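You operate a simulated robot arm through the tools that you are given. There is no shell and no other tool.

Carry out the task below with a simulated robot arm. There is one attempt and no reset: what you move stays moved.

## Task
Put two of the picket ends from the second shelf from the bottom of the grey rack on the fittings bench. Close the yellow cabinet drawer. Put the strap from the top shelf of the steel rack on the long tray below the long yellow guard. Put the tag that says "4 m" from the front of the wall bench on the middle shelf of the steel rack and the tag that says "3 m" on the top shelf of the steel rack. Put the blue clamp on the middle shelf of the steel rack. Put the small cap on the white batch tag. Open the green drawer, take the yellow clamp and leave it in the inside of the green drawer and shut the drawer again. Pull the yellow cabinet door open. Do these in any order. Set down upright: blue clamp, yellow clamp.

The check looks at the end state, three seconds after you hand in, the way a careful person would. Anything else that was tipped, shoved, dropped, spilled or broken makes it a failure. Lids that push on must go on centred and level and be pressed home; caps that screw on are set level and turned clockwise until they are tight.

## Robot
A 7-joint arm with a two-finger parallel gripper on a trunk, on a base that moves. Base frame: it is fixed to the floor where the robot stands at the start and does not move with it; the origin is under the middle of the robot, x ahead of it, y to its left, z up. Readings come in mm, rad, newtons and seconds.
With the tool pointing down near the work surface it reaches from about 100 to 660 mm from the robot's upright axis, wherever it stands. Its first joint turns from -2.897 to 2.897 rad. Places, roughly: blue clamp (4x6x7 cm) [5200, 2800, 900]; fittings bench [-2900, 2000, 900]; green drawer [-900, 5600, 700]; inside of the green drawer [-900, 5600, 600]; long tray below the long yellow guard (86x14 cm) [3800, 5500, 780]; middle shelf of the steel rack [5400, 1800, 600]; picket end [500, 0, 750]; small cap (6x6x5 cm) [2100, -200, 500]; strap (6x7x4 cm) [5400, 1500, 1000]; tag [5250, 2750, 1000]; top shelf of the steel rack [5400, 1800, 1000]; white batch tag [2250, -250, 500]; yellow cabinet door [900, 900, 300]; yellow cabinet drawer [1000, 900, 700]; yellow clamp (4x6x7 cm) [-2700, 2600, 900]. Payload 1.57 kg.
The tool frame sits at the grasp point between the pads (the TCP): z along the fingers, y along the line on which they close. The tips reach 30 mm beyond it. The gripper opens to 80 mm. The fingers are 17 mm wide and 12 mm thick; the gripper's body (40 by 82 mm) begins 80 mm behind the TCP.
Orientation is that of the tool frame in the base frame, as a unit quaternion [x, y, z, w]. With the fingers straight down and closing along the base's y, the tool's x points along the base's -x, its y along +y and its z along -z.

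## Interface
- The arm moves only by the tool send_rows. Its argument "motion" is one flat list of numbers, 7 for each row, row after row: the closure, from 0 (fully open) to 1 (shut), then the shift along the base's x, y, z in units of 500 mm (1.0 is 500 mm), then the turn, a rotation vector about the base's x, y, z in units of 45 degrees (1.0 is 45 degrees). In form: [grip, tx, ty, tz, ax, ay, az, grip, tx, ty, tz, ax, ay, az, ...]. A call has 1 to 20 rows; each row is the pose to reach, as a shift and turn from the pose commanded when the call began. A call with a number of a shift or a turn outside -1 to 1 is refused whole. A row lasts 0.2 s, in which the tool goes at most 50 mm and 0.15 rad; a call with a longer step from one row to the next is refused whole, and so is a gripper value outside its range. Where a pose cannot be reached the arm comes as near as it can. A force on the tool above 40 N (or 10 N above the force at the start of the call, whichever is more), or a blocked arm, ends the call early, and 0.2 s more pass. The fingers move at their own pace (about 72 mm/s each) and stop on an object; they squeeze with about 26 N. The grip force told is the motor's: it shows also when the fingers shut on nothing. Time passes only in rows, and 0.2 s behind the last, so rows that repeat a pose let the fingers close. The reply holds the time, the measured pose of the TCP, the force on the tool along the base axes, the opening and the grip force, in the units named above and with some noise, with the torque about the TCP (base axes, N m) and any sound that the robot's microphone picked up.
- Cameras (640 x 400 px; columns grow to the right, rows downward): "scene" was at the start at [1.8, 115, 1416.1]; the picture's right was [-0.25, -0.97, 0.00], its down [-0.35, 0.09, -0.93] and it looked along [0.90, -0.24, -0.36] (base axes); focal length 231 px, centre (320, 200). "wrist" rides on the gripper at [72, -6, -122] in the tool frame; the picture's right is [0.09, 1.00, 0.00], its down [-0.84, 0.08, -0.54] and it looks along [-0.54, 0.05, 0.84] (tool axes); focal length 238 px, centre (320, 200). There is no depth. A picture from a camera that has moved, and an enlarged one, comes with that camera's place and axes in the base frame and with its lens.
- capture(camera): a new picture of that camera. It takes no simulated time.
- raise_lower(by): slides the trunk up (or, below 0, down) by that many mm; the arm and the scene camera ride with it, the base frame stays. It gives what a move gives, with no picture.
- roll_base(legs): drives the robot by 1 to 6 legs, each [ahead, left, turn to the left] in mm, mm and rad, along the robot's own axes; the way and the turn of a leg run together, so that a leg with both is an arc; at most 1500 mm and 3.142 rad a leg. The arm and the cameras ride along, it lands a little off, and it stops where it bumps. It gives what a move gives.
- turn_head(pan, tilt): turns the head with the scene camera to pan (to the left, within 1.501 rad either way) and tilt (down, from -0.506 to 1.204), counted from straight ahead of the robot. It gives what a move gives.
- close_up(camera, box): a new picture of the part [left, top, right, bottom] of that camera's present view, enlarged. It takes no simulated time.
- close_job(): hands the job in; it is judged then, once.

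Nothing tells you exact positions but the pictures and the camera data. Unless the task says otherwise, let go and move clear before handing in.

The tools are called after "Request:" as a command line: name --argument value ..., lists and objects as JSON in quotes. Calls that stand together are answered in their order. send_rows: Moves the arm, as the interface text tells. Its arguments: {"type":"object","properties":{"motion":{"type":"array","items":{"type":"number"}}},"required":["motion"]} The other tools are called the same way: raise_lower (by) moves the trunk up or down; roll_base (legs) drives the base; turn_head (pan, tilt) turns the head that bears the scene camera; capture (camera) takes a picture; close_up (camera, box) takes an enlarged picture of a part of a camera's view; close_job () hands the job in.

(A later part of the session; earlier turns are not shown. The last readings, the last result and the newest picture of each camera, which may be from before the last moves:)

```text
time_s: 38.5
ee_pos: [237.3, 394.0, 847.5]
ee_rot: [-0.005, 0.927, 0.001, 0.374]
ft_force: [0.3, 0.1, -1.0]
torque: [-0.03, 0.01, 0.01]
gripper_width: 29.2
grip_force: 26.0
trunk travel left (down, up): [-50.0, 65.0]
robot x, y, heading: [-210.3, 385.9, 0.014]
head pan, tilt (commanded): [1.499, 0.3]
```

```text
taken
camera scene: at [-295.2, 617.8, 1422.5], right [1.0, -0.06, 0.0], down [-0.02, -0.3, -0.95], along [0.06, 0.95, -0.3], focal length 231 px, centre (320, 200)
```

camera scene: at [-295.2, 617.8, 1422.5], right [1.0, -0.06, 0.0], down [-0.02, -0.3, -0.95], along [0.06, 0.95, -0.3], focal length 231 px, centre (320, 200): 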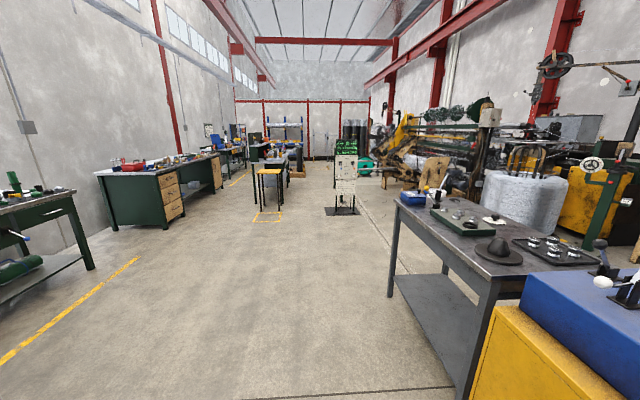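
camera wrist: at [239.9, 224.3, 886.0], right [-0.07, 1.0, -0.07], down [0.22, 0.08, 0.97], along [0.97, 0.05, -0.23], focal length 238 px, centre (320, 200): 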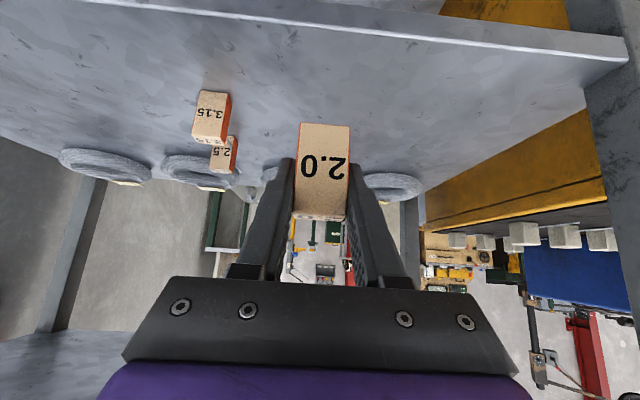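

My left side is clear. Next I'll check the rear right, where the contact must be.

Request:
turn_head --pan -1.5 --tilt 0.6

Request:
capture --camera "scene"

```text
time_s: 41.1
ee_pos: [237.5, 394.3, 846.7]
ee_rot: [-0.005, 0.927, 0.001, 0.374]
ft_force: [-0.7, -0.4, 0.1]
torque: [0.0, 0.02, 0.0]
gripper_width: 29.5
grip_force: 25.7
trunk travel left (down, up): [-50.0, 65.0]
robot x, y, heading: [-214.7, 388.0, 0.013]
head pan, tilt (commanded): [-1.499, 0.6]
```

```text
taken
camera scene: at [-293.4, 436.6, 1395.1], right [-1.0, -0.08, 0.0], down [-0.05, 0.56, -0.83], along [0.07, -0.82, -0.56], focal length 231 px, centre (320, 200)
```

scene: 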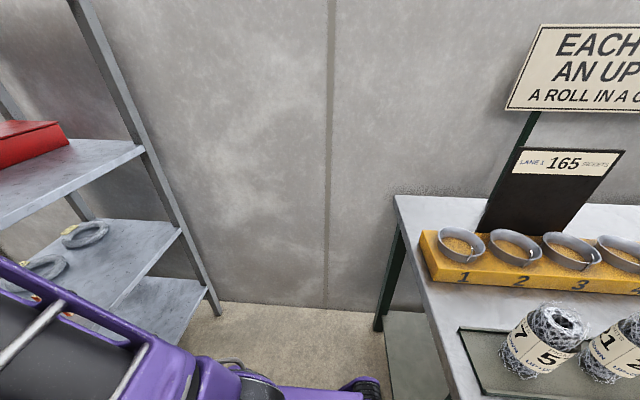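

A bench with bowls and rolls is just behind me on the right, and my base touched its edge, though nothing on it looks disturbed. I'll pull forward slightly, slide left into open floor, and turn.

Request:
roll_base --legs '[[50, 0, 0], [0, 700, 0], [0, 0, 1.8]]'

Request:
turn_head --pan 0.2 --tilt 0.35

Request:
capture --camera "scene"

```text
time_s: 53.2
ee_pos: [-278.0, 1530.2, 847.9]
ee_rot: [0.727, -0.576, -0.293, -0.233]
ft_force: [0.5, 0.1, -0.8]
torque: [-0.01, -0.01, -0.02]
gripper_width: 29.5
grip_force: 25.8
trunk travel left (down, up): [-50.0, 65.0]
robot x, y, heading: [-170.7, 1091.3, 1.802]
head pan, tilt (commanded): [-1.499, 0.6]
```

```text
time_s: 55.0
ee_pos: [-278.2, 1529.2, 847.0]
ee_rot: [0.727, -0.576, -0.293, -0.233]
ft_force: [-0.2, -0.8, -0.6]
torque: [-0.01, -0.02, -0.02]
gripper_width: 29.3
grip_force: 25.9
trunk travel left (down, up): [-50.0, 65.0]
robot x, y, heading: [-177.9, 1092.5, 1.802]
head pan, tilt (commanded): [0.201, 0.351]
```

```text
taken
camera scene: at [-326.0, 1057.3, 1417.8], right [0.91, 0.42, 0.0], down [0.14, -0.31, -0.94], along [-0.39, 0.85, -0.34], focal length 231 px, centre (320, 200)
```

scene: 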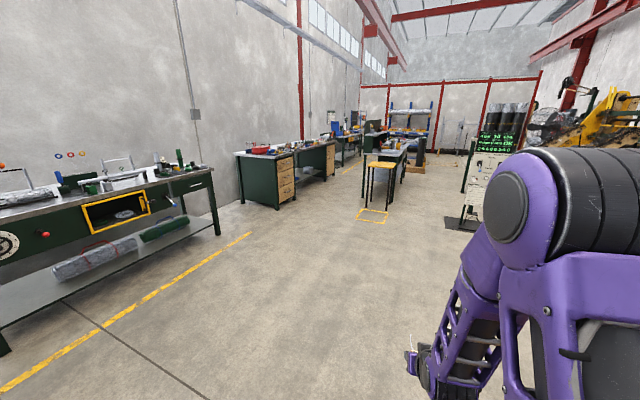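

The first bench on the left wall at about (-2500, 2150) should be the fittings bench. I'll turn to face that wall and drive towards it.

Request:
roll_base --legs '[[0, 0, 1.34], [1200, 0, 0], [0, -900, 0]]'

Request:
turn_head --pan 0.0 --tilt 0.35

Request:
capture --camera "scene"

```text
time_s: 73.1
ee_pos: [-1817.8, 2007.1, 847.2]
ee_rot: [0.927, -0.006, -0.375, -0.003]
ft_force: [-0.3, -0.3, -0.6]
torque: [0.02, 0.02, 0.0]
gripper_width: 29.2
grip_force: 25.9
trunk travel left (down, up): [-50.0, 65.0]
robot x, y, heading: [-1371.5, 2004.1, 3.129]
head pan, tilt (commanded): [0.201, 0.351]
```

```text
time_s: 73.8
ee_pos: [-1818.8, 2007.2, 848.2]
ee_rot: [0.927, -0.006, -0.375, -0.003]
ft_force: [0.4, -0.3, -0.2]
torque: [0.03, 0.02, -0.01]
gripper_width: 29.6
grip_force: 26.3
trunk travel left (down, up): [-50.0, 65.0]
robot x, y, heading: [-1368.2, 2002.6, 3.132]
head pan, tilt (commanded): [0.0, 0.351]
```

```text
taken
camera scene: at [-1372.0, 1862.6, 1417.8], right [0.01, 1.0, 0.0], down [0.34, 0.0, -0.94], along [-0.94, 0.01, -0.34], focal length 231 px, centre (320, 200)
```

scene: 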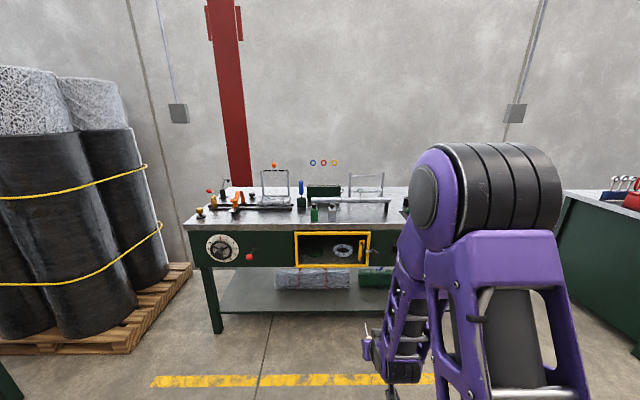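

The fittings bench is straight ahead, partly hidden by my arm. I'll zoom in to find a free area on its top.

Request:
close_up --camera "scene" --box '[170, 150, 430, 320]'

Request:
turn_head --pan -0.7 --tilt 0.3

Request:
capture --camera "scene"

```text
2.35 times, centred on (300, 235) of scene
camera zoom: at [-1372.0, 1862.6, 1417.8], right [0.01, 1.0, 0.0], down [0.34, 0.0, -0.94], along [-0.94, 0.01, -0.34], focal length 544 px, centre (367, 118)
```

zoom: 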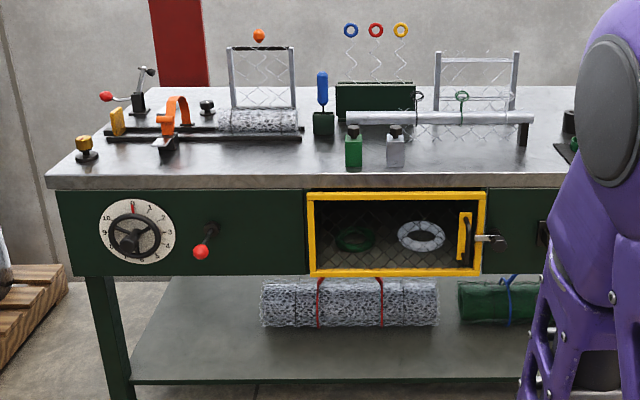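

```text
time_s: 74.9
ee_pos: [-1817.7, 2007.0, 847.1]
ee_rot: [0.927, -0.006, -0.374, -0.003]
ft_force: [-0.3, 0.0, -0.3]
torque: [0.01, 0.02, 0.01]
gripper_width: 29.4
grip_force: 26.3
trunk travel left (down, up): [-50.0, 65.0]
robot x, y, heading: [-1366.0, 2005.2, 3.129]
head pan, tilt (commanded): [-0.7, 0.3]
```

```text
taken
camera scene: at [-1349.8, 1922.5, 1422.6], right [0.65, 0.76, 0.0], down [0.22, -0.19, -0.96], along [-0.72, 0.62, -0.3], focal length 231 px, centre (320, 200)
```

scene: 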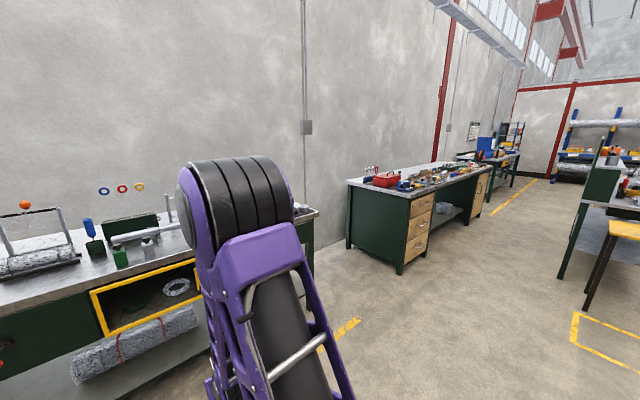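

There's free space along the front of the bench top, left of the two small bottles. I'll raise the arm well above the bench height and move up closer.

Request:
send_rows --motion '[1, 0, 0, 0.1, 0, 0, 0, 1, 0, 0, 0.2, 0, 0, 0, 1, 0, 0, 0.3, 0, 0, 0, 1, 0, 0, 0.4, 0, 0, 0]'

Request:
roll_base --legs '[[450, 380, 0]]'

Request:
turn_head --pan 0.1 --tilt 0.5

Request:
capture --camera "scene"

Request:
capture --camera "wrist"

```text
time_s: 75.9
ee_pos: [-1817.2, 2007.2, 1046.3]
ee_rot: [0.928, -0.006, -0.373, -0.003]
ft_force: [-1.1, 0.1, -0.1]
torque: [0.0, 0.0, -0.01]
gripper_width: 29.1
grip_force: 26.0
trunk travel left (down, up): [-50.0, 65.0]
robot x, y, heading: [-1373.0, 2004.1, 3.133]
head pan, tilt (commanded): [-0.7, 0.3]
```

```text
time_s: 80.1
ee_pos: [-2277.5, 1637.5, 1048.2]
ee_rot: [0.927, -0.008, -0.375, -0.004]
ft_force: [0.5, -0.3, -0.6]
torque: [0.0, 0.0, -0.04]
gripper_width: 29.4
grip_force: 26.1
trunk travel left (down, up): [-50.0, 65.0]
robot x, y, heading: [-1831.8, 1633.4, 3.128]
head pan, tilt (commanded): [-0.7, 0.3]
```

```text
time_s: 81.2
ee_pos: [-2278.0, 1638.8, 1043.5]
ee_rot: [0.929, -0.01, -0.37, -0.004]
ft_force: [0.4, -0.6, -0.2]
torque: [0.01, 0.01, 0.02]
gripper_width: 29.3
grip_force: 26.4
trunk travel left (down, up): [-50.0, 65.0]
robot x, y, heading: [-1827.8, 1634.8, 3.122]
head pan, tilt (commanded): [0.099, 0.499]
```

```text
taken
camera scene: at [-1814.2, 1546.1, 1421.3], right [0.62, 0.79, 0.0], down [0.24, -0.19, -0.95], along [-0.75, 0.59, -0.31], focal length 231 px, centre (320, 200)
```

scene: 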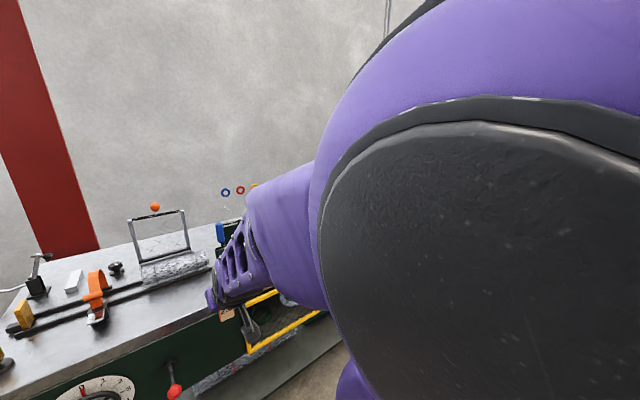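

```text
taken
camera wrist: at [-2141.5, 1641.5, 1083.9], right [0.05, -1.0, -0.06], down [-0.24, -0.07, 0.97], along [-0.97, -0.03, -0.24], focal length 238 px, centre (320, 200)
```

wrist: 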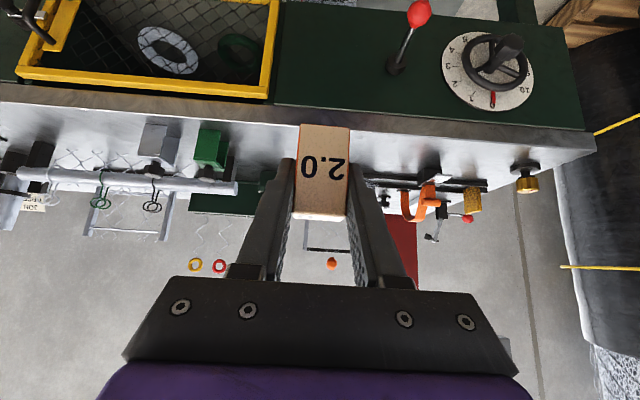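

The raised elbow is holding the head again, so I'll turn it away to take off the load. Then I'll zoom the wrist camera on the bench edge and the free area.

Request:
turn_head --pan -0.8 --tilt 0.3

Request:
close_up --camera "wrist" --box '[150, 80, 600, 280]'

```text
time_s: 82.4
ee_pos: [-2277.9, 1637.6, 1048.9]
ee_rot: [0.927, -0.009, -0.375, -0.005]
ft_force: [0.1, 0.0, -0.1]
torque: [-0.03, -0.01, 0.01]
gripper_width: 29.4
grip_force: 25.6
trunk travel left (down, up): [-50.0, 65.0]
robot x, y, heading: [-1827.7, 1634.6, 3.124]
head pan, tilt (commanded): [-0.799, 0.3]
```

```text
1.42 times, centred on (375, 180) of wrist
camera zoom: at [-2140.8, 1641.3, 1087.3], right [0.05, -1.0, -0.07], down [-0.22, -0.07, 0.97], along [-0.97, -0.03, -0.23], focal length 339 px, centre (242, 228)
```

zoom: 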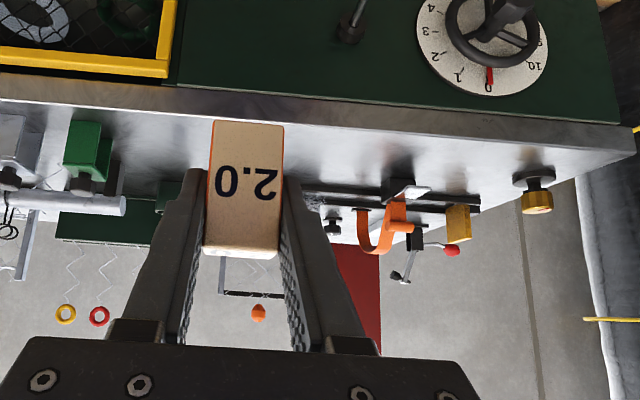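

The free strip in front of the fixtures spans roughly y 1350 to 1800. I'll drive closer and measure the bench height again from the new viewpoint.

Request:
roll_base --legs '[[160, 0, 0]]'

Request:
send_rows --motion '[1, 0, 0, -0.05, 0, 0, 0, 1, 0, 0, -0.1, 0, 0, 0]'

Request:
close_up --camera "wrist" --box '[150, 0, 600, 280]'

```text
time_s: 83.8
ee_pos: [-2437.0, 1640.8, 1047.9]
ee_rot: [0.927, -0.008, -0.375, -0.004]
ft_force: [1.2, 0.0, -0.5]
torque: [-0.02, 0.01, 0.01]
gripper_width: 29.5
grip_force: 26.7
trunk travel left (down, up): [-50.0, 65.0]
robot x, y, heading: [-1990.4, 1632.3, 3.127]
head pan, tilt (commanded): [-0.799, 0.3]
```

```text
time_s: 84.4
ee_pos: [-2436.6, 1640.1, 999.0]
ee_rot: [0.927, -0.008, -0.376, -0.003]
ft_force: [0.1, -0.4, -0.1]
torque: [0.04, -0.01, -0.01]
gripper_width: 29.5
grip_force: 26.5
trunk travel left (down, up): [-50.0, 65.0]
robot x, y, heading: [-1987.0, 1634.8, 3.126]
head pan, tilt (commanded): [-0.799, 0.3]
```

```text
1.42 times, centred on (375, 140) of wrist
camera zoom: at [-2300.7, 1643.2, 1036.6], right [0.05, -1.0, -0.07], down [-0.23, -0.07, 0.97], along [-0.97, -0.03, -0.23], focal length 339 px, centre (242, 285)
```

zoom: 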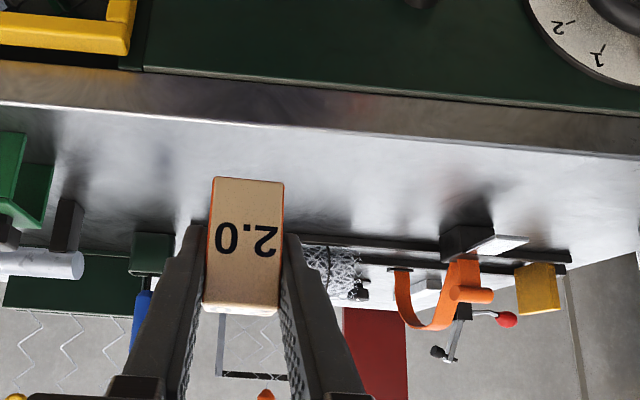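

My estimates now put the bench top at z ≈ 857, with its front edge at x ≈ -2525. I'll move 100 mm closer and check again.

Request:
roll_base --legs '[[110, 0, 0]]'

Request:
send_rows --motion '[1, -0.06, 0, -0.04, 0, 0, 0, 1, -0.1, 0, -0.1, 0, 0, 0]'

Request:
capture --camera "wrist"

```text
time_s: 85.6
ee_pos: [-2547.5, 1642.5, 997.7]
ee_rot: [0.927, -0.008, -0.375, -0.004]
ft_force: [0.8, 0.2, 0.1]
torque: [0.03, -0.01, -0.02]
gripper_width: 29.2
grip_force: 25.6
trunk travel left (down, up): [-50.0, 65.0]
robot x, y, heading: [-2100.2, 1636.4, 3.125]
head pan, tilt (commanded): [-0.799, 0.3]
```

```text
time_s: 86.2
ee_pos: [-2598.5, 1642.0, 947.1]
ee_rot: [0.927, -0.008, -0.375, -0.004]
ft_force: [-0.2, 0.7, -0.2]
torque: [0.0, 0.01, -0.01]
gripper_width: 29.4
grip_force: 26.4
trunk travel left (down, up): [-50.0, 65.0]
robot x, y, heading: [-2100.3, 1636.7, 3.125]
head pan, tilt (commanded): [-0.799, 0.3]
```

```text
taken
camera wrist: at [-2461.7, 1645.4, 986.0], right [0.05, -1.0, -0.07], down [-0.23, -0.07, 0.97], along [-0.97, -0.03, -0.23], focal length 238 px, centre (320, 200)
```

wrist: 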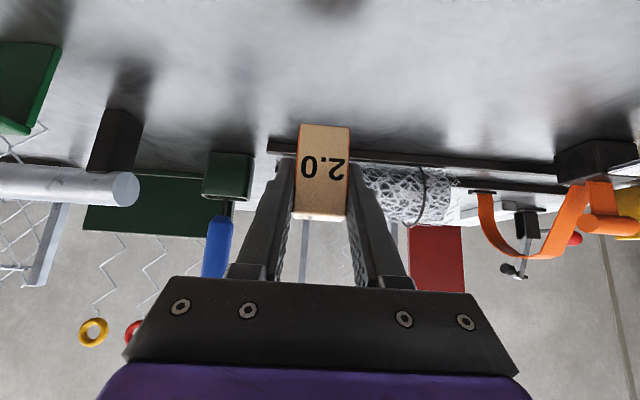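

The fixture rail is about 120 mm beyond the block, so there's room to set it down. I'll descend slowly and watch the force.

Request:
send_rows --motion '[1, 0, 0, -0.04, 0, 0, 0, 1, 0, 0, -0.08, 0, 0, 0, 1, 0, 0, -0.09, 0, 0, 0, 1, 0, 0, -0.095, 0, 0, 0]'

Request:
capture --camera "wrist"

```text
time_s: 87.2
ee_pos: [-2596.6, 1641.2, 899.4]
ee_rot: [0.927, -0.009, -0.375, -0.004]
ft_force: [-0.4, 0.0, -0.5]
torque: [-0.01, -0.02, -0.03]
gripper_width: 29.5
grip_force: 26.2
trunk travel left (down, up): [-50.0, 65.0]
robot x, y, heading: [-2099.6, 1637.1, 3.128]
head pan, tilt (commanded): [-0.799, 0.3]
```

```text
taken
camera wrist: at [-2461.3, 1645.4, 938.8], right [0.05, -1.0, -0.07], down [-0.23, -0.07, 0.97], along [-0.97, -0.03, -0.23], focal length 238 px, centre (320, 200)
```

wrist: 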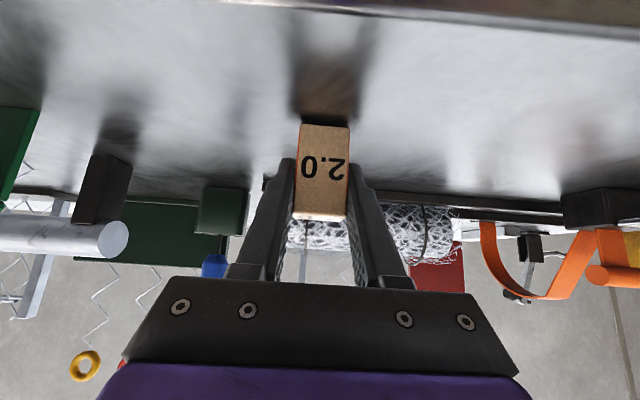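

The reflection has nearly met the block's bottom edge. I'll continue in 2 to 3 mm steps.

Request:
send_rows --motion '[1, 0, 0, -0.005, 0, 0, 0, 1, 0, 0, -0.01, 0, 0, 0, 1, 0, 0, -0.01, 0, 0, 0]'

Request:
close_up --camera "wrist" --box '[240, 60, 400, 160]'

```text
time_s: 88.0
ee_pos: [-2598.6, 1641.8, 898.0]
ee_rot: [0.926, -0.008, -0.377, -0.004]
ft_force: [3.3, 1.0, 13.1]
torque: [-0.04, -0.19, -0.02]
gripper_width: 29.3
grip_force: 26.4
trunk travel left (down, up): [-50.0, 65.0]
robot x, y, heading: [-2103.1, 1634.1, 3.125]
head pan, tilt (commanded): [-0.799, 0.3]
```

```text
4.00 times, centred on (320, 110) of wrist
camera zoom: at [-2461.6, 1645.3, 935.3], right [0.05, -1.0, -0.07], down [-0.22, -0.07, 0.97], along [-0.97, -0.03, -0.23], focal length 953 px, centre (320, 560)
```

zoom: 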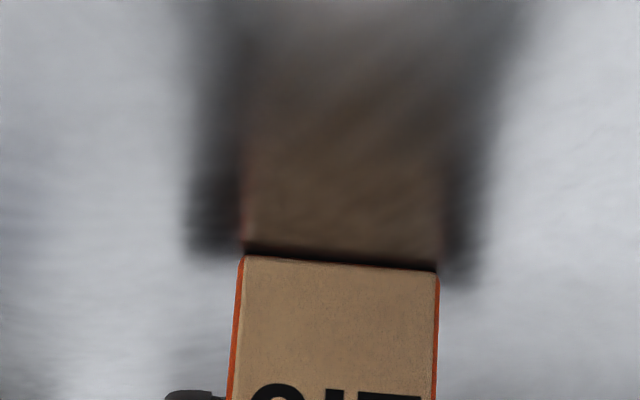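

The block is on the bench, with about 13 N of contact. I'll open the fingers and back out along the tool axis.

Request:
send_rows --motion '[0.5, 0, 0, 0.004, 0, 0, 0, 0, 0, 0, 0.004, 0, 0, 0, 0, 0, 0, 0.004, 0, 0, 0, 0, 0, 0, 0.004, 0, 0, 0, 0, 0.05, 0, 0.055, 0, 0, 0, 0, 0.1, 0, 0.11, 0, 0, 0, 0, 0.16, 0, 0.17, 0, 0, 0, 0, 0.2, 0, 0.24, 0, 0, 0]'

Request:
capture --camera "wrist"

```text
time_s: 89.8
ee_pos: [-2504.2, 1638.0, 1011.2]
ee_rot: [0.932, -0.004, -0.362, -0.002]
ft_force: [0.4, 0.0, -0.6]
torque: [0.0, 0.0, 0.01]
gripper_width: 80.1
grip_force: 0.0
out of reach, approached as far as the arm can: row 7, 8
trunk travel left (down, up): [-50.0, 65.0]
robot x, y, heading: [-2099.6, 1638.0, 3.124]
head pan, tilt (commanded): [-0.799, 0.3]
```

```text
taken
camera wrist: at [-2370.0, 1642.1, 1053.3], right [0.06, -1.0, -0.06], down [-0.25, -0.08, 0.96], along [-0.97, -0.04, -0.26], focal length 238 px, centre (320, 200)
```

wrist: 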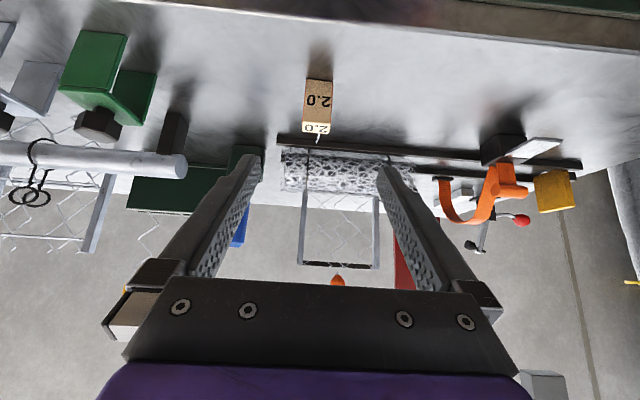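

The 2.0 block stands on the bench, clear of the fixtures. I'll back away, lower the arm to the travel pose, and return to the grey rack for the 3.15 block.

Request:
roll_base --legs '[[-500, 0, 0]]'

Request:
send_rows --motion '[0, -0.02, 0, -0.09, 0, 0, 0, 0, -0.04, 0, -0.18, 0, 0, 0, 0, -0.06, 0, -0.27, 0, 0, 0, 0, -0.08, 0, -0.33, 0, 0.03, 0]'

Request:
roll_base --legs '[[-1440, 0, 0], [0, 0, 3.14], [0, -1000, 0], [0, -500, 0]]'

Request:
turn_head --pan 0.0 --tilt 0.6

Request:
capture --camera "scene"

Request:
capture --camera "wrist"

```text
time_s: 92.8
ee_pos: [-2002.0, 1632.1, 1015.2]
ee_rot: [0.93, -0.009, -0.367, -0.003]
ft_force: [0.3, -0.6, -0.4]
torque: [0.0, -0.01, 0.0]
gripper_width: 80.1
grip_force: 0.1
trunk travel left (down, up): [-50.0, 65.0]
robot x, y, heading: [-1597.4, 1628.3, 3.123]
head pan, tilt (commanded): [-0.799, 0.3]
```

```text
time_s: 93.8
ee_pos: [-2046.4, 1632.6, 849.9]
ee_rot: [0.926, -0.009, -0.378, -0.004]
ft_force: [0.1, -0.9, -0.2]
torque: [0.04, -0.02, -0.01]
gripper_width: 79.7
grip_force: 0.0
out of reach, approached as far as the arm can: row 1, 2, 3, 4
trunk travel left (down, up): [-50.0, 65.0]
robot x, y, heading: [-1598.3, 1628.3, 3.121]
head pan, tilt (commanded): [-0.799, 0.3]
```

```text
time_s: 122.9
ee_pos: [264.3, 105.3, 849.2]
ee_rot: [0.008, 0.926, -0.003, 0.377]
ft_force: [0.1, -0.4, -0.4]
torque: [0.02, 0.02, -0.02]
gripper_width: 79.8
grip_force: 0.0
trunk travel left (down, up): [-50.0, 65.0]
robot x, y, heading: [-186.8, 109.9, -0.018]
head pan, tilt (commanded): [-0.799, 0.3]
```

```text
time_s: 124.0
ee_pos: [264.7, 105.6, 848.3]
ee_rot: [0.007, 0.926, -0.002, 0.378]
ft_force: [0.7, -0.9, 0.8]
torque: [-0.01, -0.01, 0.0]
gripper_width: 79.9
grip_force: 0.1
trunk travel left (down, up): [-50.0, 65.0]
robot x, y, heading: [-186.9, 110.5, -0.017]
head pan, tilt (commanded): [0.0, 0.6]
```

```text
taken
camera scene: at [-182.0, 247.0, 1395.1], right [-0.02, -1.0, 0.0], down [-0.56, 0.01, -0.83], along [0.83, -0.01, -0.56], focal length 231 px, centre (320, 200)
```

scene: 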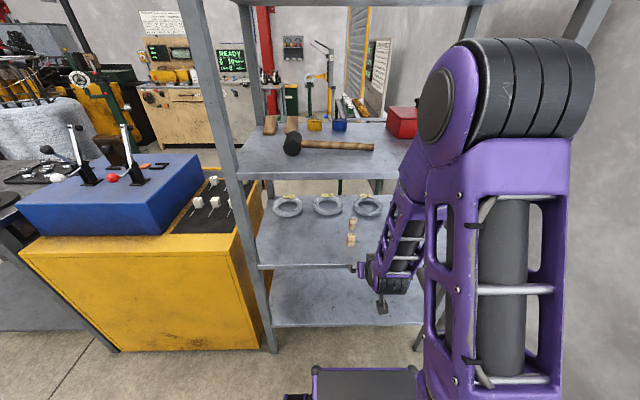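

```text
taken
camera wrist: at [127.5, 99.7, 887.4], right [-0.05, 1.0, -0.06], down [0.22, 0.07, 0.97], along [0.97, 0.04, -0.22], focal length 238 px, centre (320, 200)
```

wrist: 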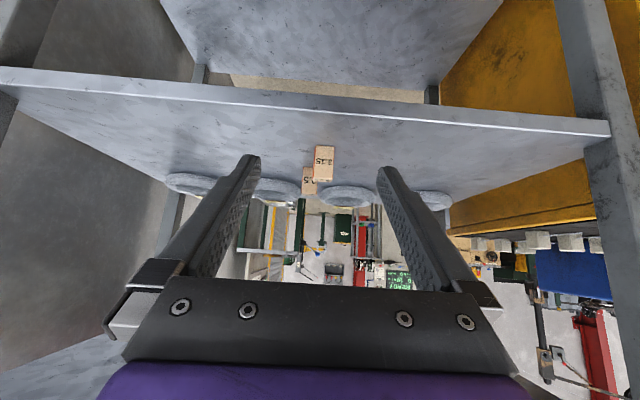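

I'm back in front of the rack with the 3.15 block just off the gripper's centre line. I'll correct the heading and move in.

Request:
roll_base --legs '[[100, 4, 0.018]]'

Request:
capture --camera "wrist"

```text
time_s: 125.2
ee_pos: [363.6, 116.1, 850.4]
ee_rot: [-0.003, 0.926, 0.001, 0.377]
ft_force: [0.5, 0.1, 0.0]
torque: [0.0, 0.02, -0.01]
gripper_width: 80.0
grip_force: 0.1
trunk travel left (down, up): [-50.0, 65.0]
robot x, y, heading: [-82.6, 112.6, 0.0]
head pan, tilt (commanded): [0.0, 0.6]
```

```text
taken
camera wrist: at [227.0, 108.6, 887.5], right [-0.07, 1.0, -0.06], down [0.22, 0.08, 0.97], along [0.97, 0.05, -0.22], focal length 238 px, centre (320, 200)
```

wrist: 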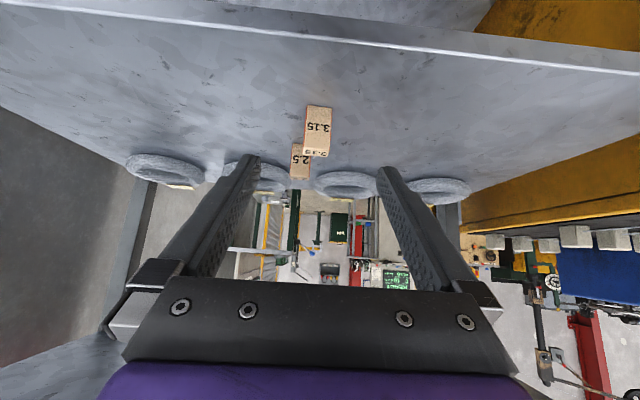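

The block is dead centre, with its front at x ≈ 468. I'll go in along the tool axis and close on it.

Request:
send_rows --motion '[0, 0.06, 0, -0.04, 0, 0, 0, 0, 0.12, -0.003, -0.08, 0, 0, 0, 0, 0.17, -0.005, -0.13, 0, 0, 0, 0, 0.233, -0.005, -0.184, 0, 0, 0, 0, 0.233, -0.005, -0.184, 0, 0, 0, 0.5, 0.233, -0.005, -0.184, 0, 0, 0, 1, 0.233, -0.005, -0.184, 0, 0, 0, 1, 0.233, -0.005, -0.184, 0, 0, 0, 1, 0.233, -0.005, -0.184, 0, 0, 0]'

Request:
capture --camera "wrist"

```text
time_s: 127.2
ee_pos: [479.8, 113.0, 757.5]
ee_rot: [-0.002, 0.926, 0.001, 0.377]
ft_force: [0.1, -0.3, -0.8]
torque: [0.01, 0.0, -0.03]
gripper_width: 29.6
grip_force: 26.1
trunk travel left (down, up): [-50.0, 65.0]
robot x, y, heading: [-84.5, 110.7, -0.001]
head pan, tilt (commanded): [0.0, 0.6]
```

```text
taken
camera wrist: at [343.1, 105.6, 795.8], right [-0.07, 1.0, -0.06], down [0.22, 0.08, 0.97], along [0.97, 0.05, -0.22], focal length 238 px, centre (320, 200)
```

wrist: 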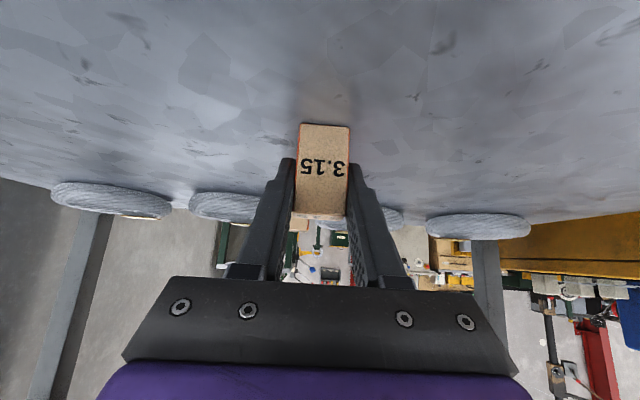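

The 3.15 block is held. I'll lift it, withdraw, and retrace the route to the fittings bench.

Request:
send_rows --motion '[1, 0, 0, 0.06, 0, 0, 0, 1, 0, 0, 0.12, 0, 0, 0, 1, -0.08, 0, 0.16, 0, 0, 0, 1, -0.16, 0, 0.18, 0, 0, 0, 1, -0.23, 0, 0.18, 0, 0, 0]'

Request:
roll_base --legs '[[-105, 0, 0], [0, 1000, 0], [0, 440, 0], [0, 0, 3.132], [1400, 0, 0]]'

Request:
send_rows --motion '[1, 0, 0, 0.1, 0, 0, 0, 1, 0, 0, 0.2, 0, 0, 0, 1, 0, 0, 0.3, 0, 0, 0, 1, 0, 0, 0.4, 0, 0, 0]'

Request:
capture --camera "wrist"

```text
time_s: 128.4
ee_pos: [365.9, 113.7, 848.8]
ee_rot: [-0.001, 0.926, 0.001, 0.378]
ft_force: [0.3, -0.1, -0.3]
torque: [0.02, 0.0, 0.03]
gripper_width: 29.4
grip_force: 25.7
trunk travel left (down, up): [-50.0, 65.0]
robot x, y, heading: [-83.3, 113.0, 0.001]
head pan, tilt (commanded): [0.0, 0.6]
```

```text
time_s: 157.6
ee_pos: [-2032.3, 1564.1, 848.4]
ee_rot: [0.926, -0.003, -0.376, -0.002]
ft_force: [-0.4, -0.2, -0.7]
torque: [-0.04, 0.0, -0.02]
gripper_width: 29.3
grip_force: 26.2
trunk travel left (down, up): [-50.0, 65.0]
robot x, y, heading: [-1581.4, 1560.2, 3.129]
head pan, tilt (commanded): [0.0, 0.6]
```

```text
time_s: 158.8
ee_pos: [-2031.0, 1566.1, 1009.2]
ee_rot: [0.942, -0.008, -0.336, 0.001]
ft_force: [0.0, -0.5, 0.1]
torque: [0.0, 0.0, 0.01]
gripper_width: 29.2
grip_force: 26.3
trunk travel left (down, up): [-50.0, 65.0]
robot x, y, heading: [-1580.1, 1558.2, 3.131]
head pan, tilt (commanded): [0.0, 0.6]
stopped in row 4: the arm was blocked; the commanded pose is now the measured one
```

```text
taken
camera wrist: at [-1898.2, 1570.5, 1059.7], right [0.06, -1.0, -0.05], down [-0.31, -0.07, 0.95], along [-0.95, -0.04, -0.31], focal length 238 px, centre (320, 200)
```

wrist: 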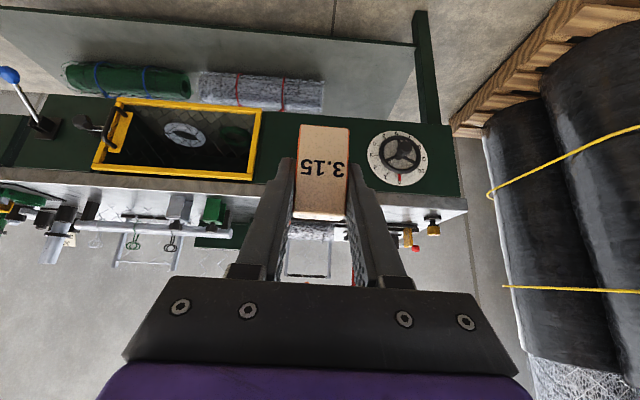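

The raised arm touched the head, so I'll turn the head aside first. Then I'll restore the tilt and height before approaching the bench.

Request:
turn_head --pan -0.8 --tilt 0.3

Request:
send_rows --motion '[1, 0, 0, 0.03, 0, 0.05, 0, 1, 0, 0, 0.06, 0, 0.1, 0, 1, 0, 0, 0.06, 0, 0.1, 0]'

Request:
roll_base --legs '[[510, 0, 0]]'

Request:
capture --camera "wrist"

```text
time_s: 159.9
ee_pos: [-2030.9, 1564.5, 1012.8]
ee_rot: [0.94, -0.006, -0.34, 0.002]
ft_force: [-0.1, -0.5, -0.5]
torque: [0.04, 0.0, 0.01]
gripper_width: 29.7
grip_force: 26.2
trunk travel left (down, up): [-50.0, 65.0]
robot x, y, heading: [-1583.7, 1565.6, 3.135]
head pan, tilt (commanded): [-0.799, 0.3]
```

```text
time_s: 160.7
ee_pos: [-2031.1, 1564.6, 1043.2]
ee_rot: [0.926, -0.006, -0.377, 0.003]
ft_force: [-0.2, 0.1, 0.1]
torque: [0.01, 0.05, 0.03]
gripper_width: 29.2
grip_force: 26.1
trunk travel left (down, up): [-50.0, 65.0]
robot x, y, heading: [-1581.4, 1562.0, 3.125]
head pan, tilt (commanded): [-0.799, 0.3]
```

```text
time_s: 163.7
ee_pos: [-2540.5, 1566.3, 1043.9]
ee_rot: [0.927, -0.004, -0.376, 0.003]
ft_force: [-0.7, -0.3, -0.2]
torque: [0.03, 0.0, 0.0]
gripper_width: 29.3
grip_force: 26.0
trunk travel left (down, up): [-50.0, 65.0]
robot x, y, heading: [-2094.4, 1564.2, 3.135]
head pan, tilt (commanded): [-0.799, 0.3]
```

```text
taken
camera wrist: at [-2403.9, 1571.6, 1082.2], right [0.06, -1.0, -0.06], down [-0.22, -0.07, 0.97], along [-0.97, -0.05, -0.23], focal length 238 px, centre (320, 200)
```

wrist: 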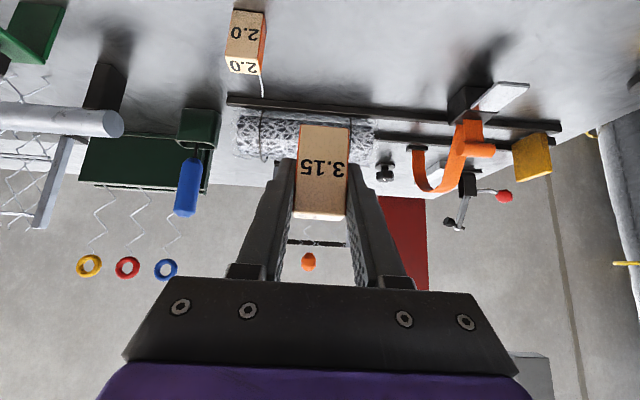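

The 2.0 block is standing to the left with enough clearance. I'll descend beside it to the known height.

Request:
send_rows --motion '[1, -0.06, -0.015, -0.04, 0, 0, 0, 1, -0.115, -0.025, -0.09, 0, 0, 0, 1, -0.115, -0.025, -0.18, 0, 0, 0, 1, -0.115, -0.025, -0.26, 0, 0, 0, 1, -0.115, -0.025, -0.28, 0, 0, 0, 1, -0.115, -0.025, -0.286, 0, 0, 0]'

Request:
send_rows --motion '[1, 0, 0, -0.004, 0, 0, 0, 1, 0, 0, -0.008, 0, 0, 0, 1, 0, 0, -0.008, 0, 0, 0]'

Request:
capture --camera "wrist"

```text
time_s: 165.1
ee_pos: [-2598.3, 1554.1, 899.5]
ee_rot: [0.927, -0.005, -0.376, 0.002]
ft_force: [0.4, 0.3, -0.5]
torque: [-0.01, -0.02, 0.01]
gripper_width: 29.3
grip_force: 25.9
out of reach, approached as far as the arm can: row 2
trunk travel left (down, up): [-50.0, 65.0]
robot x, y, heading: [-2089.2, 1567.4, 3.14]
head pan, tilt (commanded): [-0.799, 0.3]
```

```text
time_s: 165.9
ee_pos: [-2597.6, 1552.8, 898.2]
ee_rot: [0.926, -0.005, -0.377, 0.002]
ft_force: [1.3, -0.7, 12.6]
torque: [0.16, -0.08, -0.01]
gripper_width: 29.2
grip_force: 25.7
trunk travel left (down, up): [-50.0, 65.0]
robot x, y, heading: [-2089.6, 1563.3, 3.135]
head pan, tilt (commanded): [-0.799, 0.3]
```

```text
taken
camera wrist: at [-2461.5, 1559.0, 936.2], right [0.06, -1.0, -0.06], down [-0.22, -0.07, 0.97], along [-0.97, -0.05, -0.22], focal length 238 px, centre (320, 200)
```

wrist: 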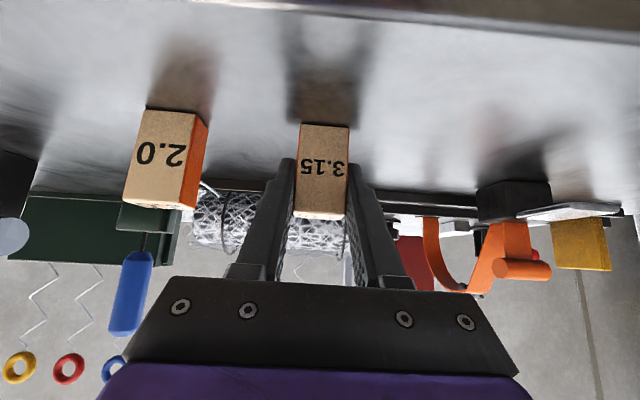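

Contact again, at the same height. I'll release and back away; the open finger will still clear the 2.0 block.

Request:
send_rows --motion '[0.5, 0, 0, 0.004, 0, 0, 0, 0, 0, 0, 0.004, 0, 0, 0, 0, 0, 0, 0.004, 0, 0, 0, 0, 0, 0, 0.004, 0, 0, 0, 0, 0.05, 0, 0.055, 0, 0, 0, 0, 0.1, 0, 0.11, 0, 0, 0, 0, 0.15, 0, 0.17, 0, 0, 0]'

Request:
capture --camera "wrist"

```text
time_s: 167.5
ee_pos: [-2523.0, 1553.4, 982.3]
ee_rot: [0.927, -0.003, -0.375, 0.003]
ft_force: [0.0, 0.2, -0.9]
torque: [0.01, -0.04, 0.0]
gripper_width: 80.1
grip_force: 0.2
trunk travel left (down, up): [-50.0, 65.0]
robot x, y, heading: [-2093.9, 1567.2, 3.135]
head pan, tilt (commanded): [-0.799, 0.3]
```

```text
taken
camera wrist: at [-2385.4, 1558.9, 1020.9], right [0.06, -1.0, -0.06], down [-0.22, -0.07, 0.97], along [-0.97, -0.05, -0.23], focal length 238 px, centre (320, 200)
```

wrist: 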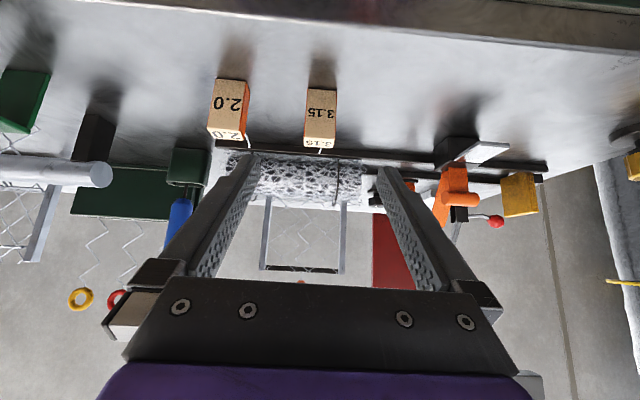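

Both picket ends are upright on the bench. I'll back off, lower the arm and slide along the bench to find the yellow clamp.

Request:
roll_base --legs '[[-450, 0, 0]]'

Request:
send_rows --motion '[0, -0.02, 0, -0.09, 0, 0, 0, 0, -0.03, 0, -0.18, 0, 0, 0, 0, -0.04, 0, -0.26, 0, 0, 0]'

Request:
roll_base --legs '[[0, -1000, 0]]'

Request:
turn_head --pan 0.1 --tilt 0.45

Request:
capture --camera "scene"

```text
time_s: 170.2
ee_pos: [-2069.8, 1553.2, 982.6]
ee_rot: [0.927, -0.005, -0.376, 0.003]
ft_force: [0.5, -0.4, -0.6]
torque: [0.01, 0.02, 0.0]
gripper_width: 80.3
grip_force: 0.1
trunk travel left (down, up): [-50.0, 65.0]
robot x, y, heading: [-1637.9, 1565.0, 3.133]
head pan, tilt (commanded): [-0.799, 0.3]
```

```text
time_s: 171.0
ee_pos: [-2089.0, 1551.1, 851.1]
ee_rot: [0.927, -0.007, -0.376, 0.002]
ft_force: [-0.1, 0.8, -0.6]
torque: [0.0, 0.01, 0.0]
gripper_width: 80.0
grip_force: 0.0
trunk travel left (down, up): [-50.0, 65.0]
robot x, y, heading: [-1636.9, 1563.0, 3.134]
head pan, tilt (commanded): [-0.799, 0.3]
```

```text
time_s: 181.0
ee_pos: [-2075.1, 2560.7, 852.4]
ee_rot: [0.926, -0.011, -0.376, 0.0]
ft_force: [-0.3, 0.2, -0.1]
torque: [0.0, 0.03, -0.02]
gripper_width: 79.9
grip_force: 0.0
trunk travel left (down, up): [-50.0, 65.0]
robot x, y, heading: [-1626.3, 2562.3, 3.114]
head pan, tilt (commanded): [-0.799, 0.3]
```

```text
time_s: 182.2
ee_pos: [-2075.9, 2560.8, 852.1]
ee_rot: [0.927, -0.012, -0.376, -0.001]
ft_force: [-0.3, -0.2, 0.2]
torque: [0.0, 0.01, 0.0]
gripper_width: 80.1
grip_force: 0.1
trunk travel left (down, up): [-50.0, 65.0]
robot x, y, heading: [-1624.8, 2567.7, 3.12]
head pan, tilt (commanded): [0.099, 0.45]
```

```text
taken
camera scene: at [-1627.3, 2415.5, 1408.6], right [-0.08, 1.0, 0.0], down [0.43, 0.03, -0.9], along [-0.9, -0.07, -0.44], focal length 231 px, centre (320, 200)
```

scene: 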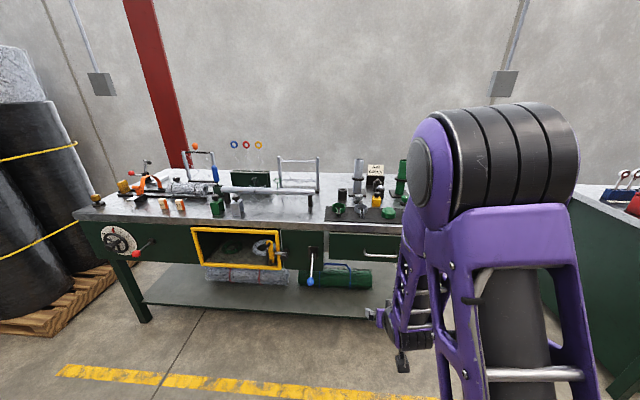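

Request:
close_up --camera "scene" --box '[270, 140, 430, 240]'

Request:
close_up --camera "wrist" --box '[0, 0, 640, 300]'

```text
4.00 times, centred on (350, 190) of scene
camera zoom: at [-1627.3, 2415.5, 1408.6], right [-0.08, 1.0, 0.0], down [0.43, 0.03, -0.9], along [-0.9, -0.07, -0.44], focal length 925 px, centre (200, 240)
```

zoom: 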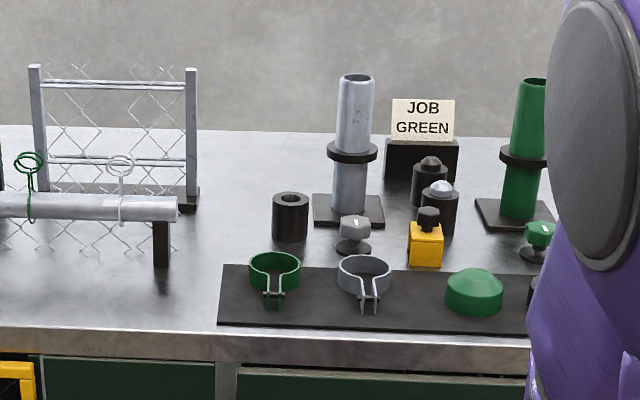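

```text
1.00 times, centred on (320, 150) of wrist (not enlarged: the box is as wide or as high as the picture)
camera zoom: at [-1939.5, 2564.5, 890.3], right [0.04, -1.0, -0.06], down [-0.22, -0.06, 0.97], along [-0.97, -0.03, -0.23], focal length 238 px, centre (320, 250)
```

zoom: 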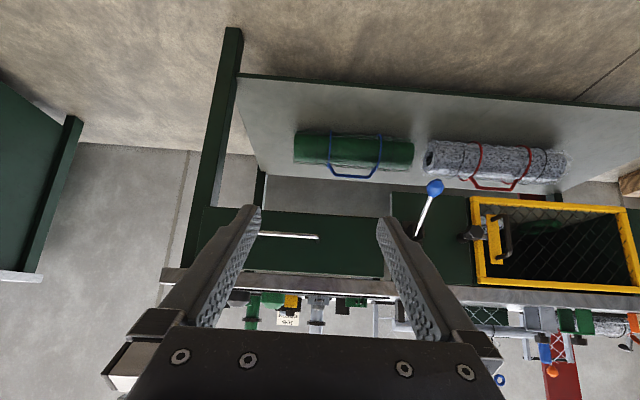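

The yellow clamp, with a dark knob on top, stands at about (-2686, 2620), behind a dark tray. Its drawer must be open first, so I'll turn towards the green drawer around (-900, 5600) and look.

Request:
roll_base --legs '[[-300, 0, -1.55]]'

Request:
turn_head --pan 0.0 --tilt 0.3

Request:
capture --camera "scene"

```text
time_s: 186.5
ee_pos: [-1443.6, 2823.6, 851.1]
ee_rot: [-0.649, 0.662, 0.265, 0.265]
ft_force: [0.5, 0.3, -0.4]
torque: [0.02, 0.0, -0.03]
gripper_width: 79.9
grip_force: 0.0
trunk travel left (down, up): [-50.0, 65.0]
robot x, y, heading: [-1435.8, 2369.6, 1.556]
head pan, tilt (commanded): [0.099, 0.45]
cut short: leg 1
```

```text
time_s: 187.2
ee_pos: [-1443.1, 2822.7, 852.3]
ee_rot: [-0.649, 0.662, 0.266, 0.266]
ft_force: [-0.1, 0.4, 0.0]
torque: [-0.01, -0.04, -0.02]
gripper_width: 79.9
grip_force: 0.1
trunk travel left (down, up): [-50.0, 65.0]
robot x, y, heading: [-1439.2, 2368.7, 1.556]
head pan, tilt (commanded): [0.0, 0.3]
```

```text
taken
camera scene: at [-1574.2, 2374.6, 1422.5], right [1.0, -0.01, 0.0], down [0.0, -0.3, -0.96], along [0.01, 0.95, -0.3], focal length 231 px, centre (320, 200)
```

scene: 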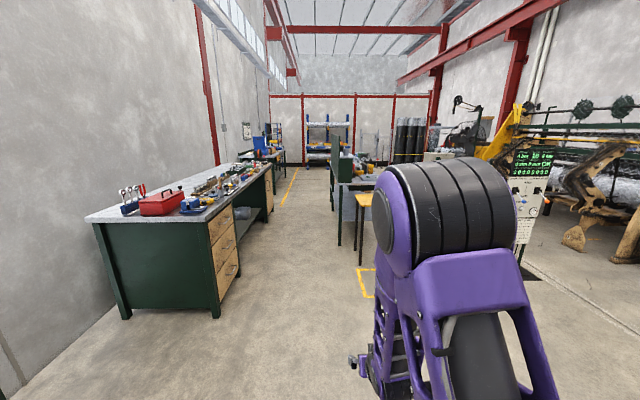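

The green drawer should be in the bench ahead, near the yellow stool. I'll zoom in there.

Request:
close_up --camera "scene" --box '[230, 100, 430, 230]'

Request:
roll_base --legs '[[800, -300, 0]]'

Request:
turn_head --pan 0.1 --tilt 0.35

Request:
capture --camera "scene"

```text
3.08 times, centred on (330, 165) of scene
camera zoom: at [-1574.2, 2374.6, 1422.5], right [1.0, -0.01, 0.0], down [0.0, -0.3, -0.96], along [0.01, 0.95, -0.3], focal length 711 px, centre (289, 308)
```

zoom: 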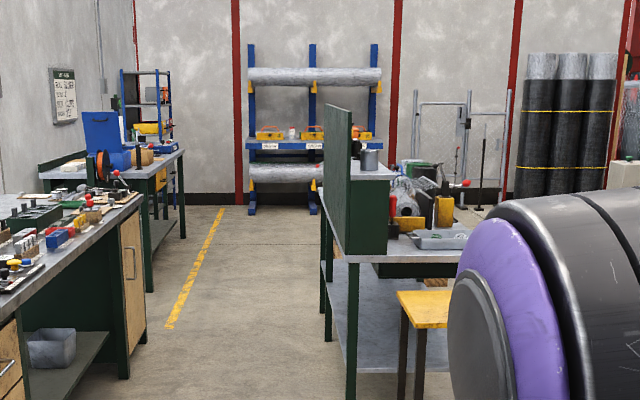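

```text
time_s: 191.8
ee_pos: [-1137.4, 3626.5, 851.9]
ee_rot: [-0.651, 0.66, 0.267, 0.264]
ft_force: [0.4, 0.8, 0.0]
torque: [0.0, -0.03, 0.01]
gripper_width: 80.1
grip_force: 0.1
trunk travel left (down, up): [-50.0, 65.0]
robot x, y, heading: [-1130.1, 3182.2, 1.563]
head pan, tilt (commanded): [0.0, 0.3]
```

```text
time_s: 192.4
ee_pos: [-1139.0, 3626.8, 852.3]
ee_rot: [-0.65, 0.66, 0.266, 0.265]
ft_force: [-0.4, 0.7, 0.9]
torque: [0.05, 0.02, -0.02]
gripper_width: 80.0
grip_force: 0.2
trunk travel left (down, up): [-50.0, 65.0]
robot x, y, heading: [-1128.6, 3174.5, 1.561]
head pan, tilt (commanded): [0.099, 0.351]
```

```text
taken
camera scene: at [-1276.3, 3178.0, 1417.9], right [1.0, 0.09, 0.0], down [0.03, -0.34, -0.94], along [-0.08, 0.94, -0.34], focal length 231 px, centre (320, 200)
```

scene: 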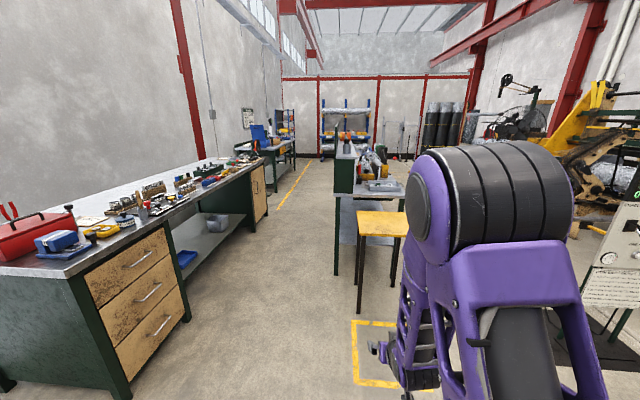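

My arm hides the right side of that bench. I'll turn the body right and look past the arm to see the drawer side.

Request:
roll_base --legs '[[350, -300, 0], [0, 0, -0.9]]'

Request:
turn_head --pan 0.8 --tilt 0.45

Request:
capture --camera "scene"

```text
time_s: 198.3
ee_pos: [-477.3, 3811.0, 852.5]
ee_rot: [-0.297, 0.878, 0.124, 0.354]
ft_force: [-0.3, -0.2, -0.7]
torque: [0.02, -0.01, -0.01]
gripper_width: 80.0
grip_force: 0.1
trunk travel left (down, up): [-50.0, 65.0]
robot x, y, heading: [-827.5, 3521.8, 0.66]
head pan, tilt (commanded): [0.099, 0.351]
```

```text
time_s: 199.3
ee_pos: [-477.4, 3811.4, 852.6]
ee_rot: [-0.297, 0.878, 0.124, 0.354]
ft_force: [-0.3, 0.3, -0.3]
torque: [0.01, -0.01, 0.04]
gripper_width: 79.9
grip_force: 0.0
trunk travel left (down, up): [-50.0, 65.0]
robot x, y, heading: [-825.8, 3525.5, 0.658]
head pan, tilt (commanded): [0.799, 0.45]
```

```text
taken
camera scene: at [-970.2, 3669.2, 1408.6], right [0.99, -0.11, 0.0], down [-0.05, -0.43, -0.9], along [0.1, 0.89, -0.44], focal length 231 px, centre (320, 200)
```

scene: 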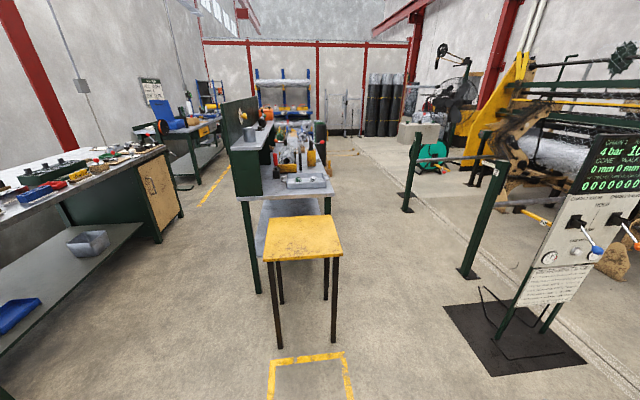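

Request:
close_up --camera "scene" --box '[200, 80, 360, 220]'

Request:
close_up --camera "scene" --box '[400, 40, 640, 240]'

```text
2.86 times, centred on (280, 150) of scene
camera zoom: at [-970.2, 3669.2, 1408.6], right [0.99, -0.11, 0.0], down [-0.05, -0.43, -0.9], along [0.1, 0.89, -0.44], focal length 660 px, centre (434, 343)
```

zoom: 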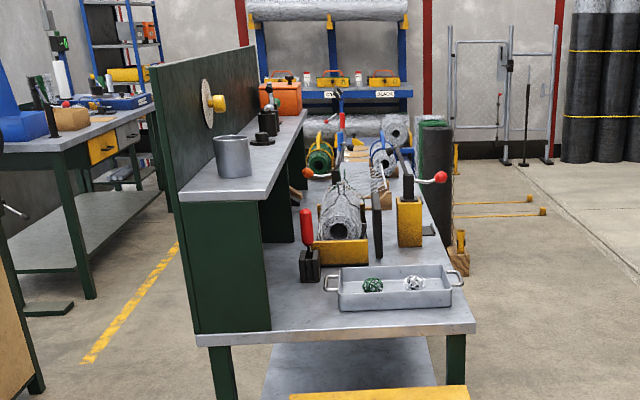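

```text
2.00 times, centred on (520, 140) of scene
camera zoom: at [-970.2, 3669.2, 1408.6], right [0.99, -0.11, 0.0], down [-0.05, -0.43, -0.9], along [0.1, 0.89, -0.44], focal length 462 px, centre (-80, 320)
```

zoom: 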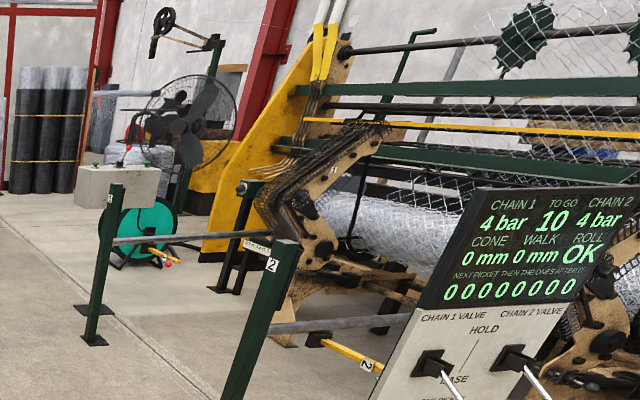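

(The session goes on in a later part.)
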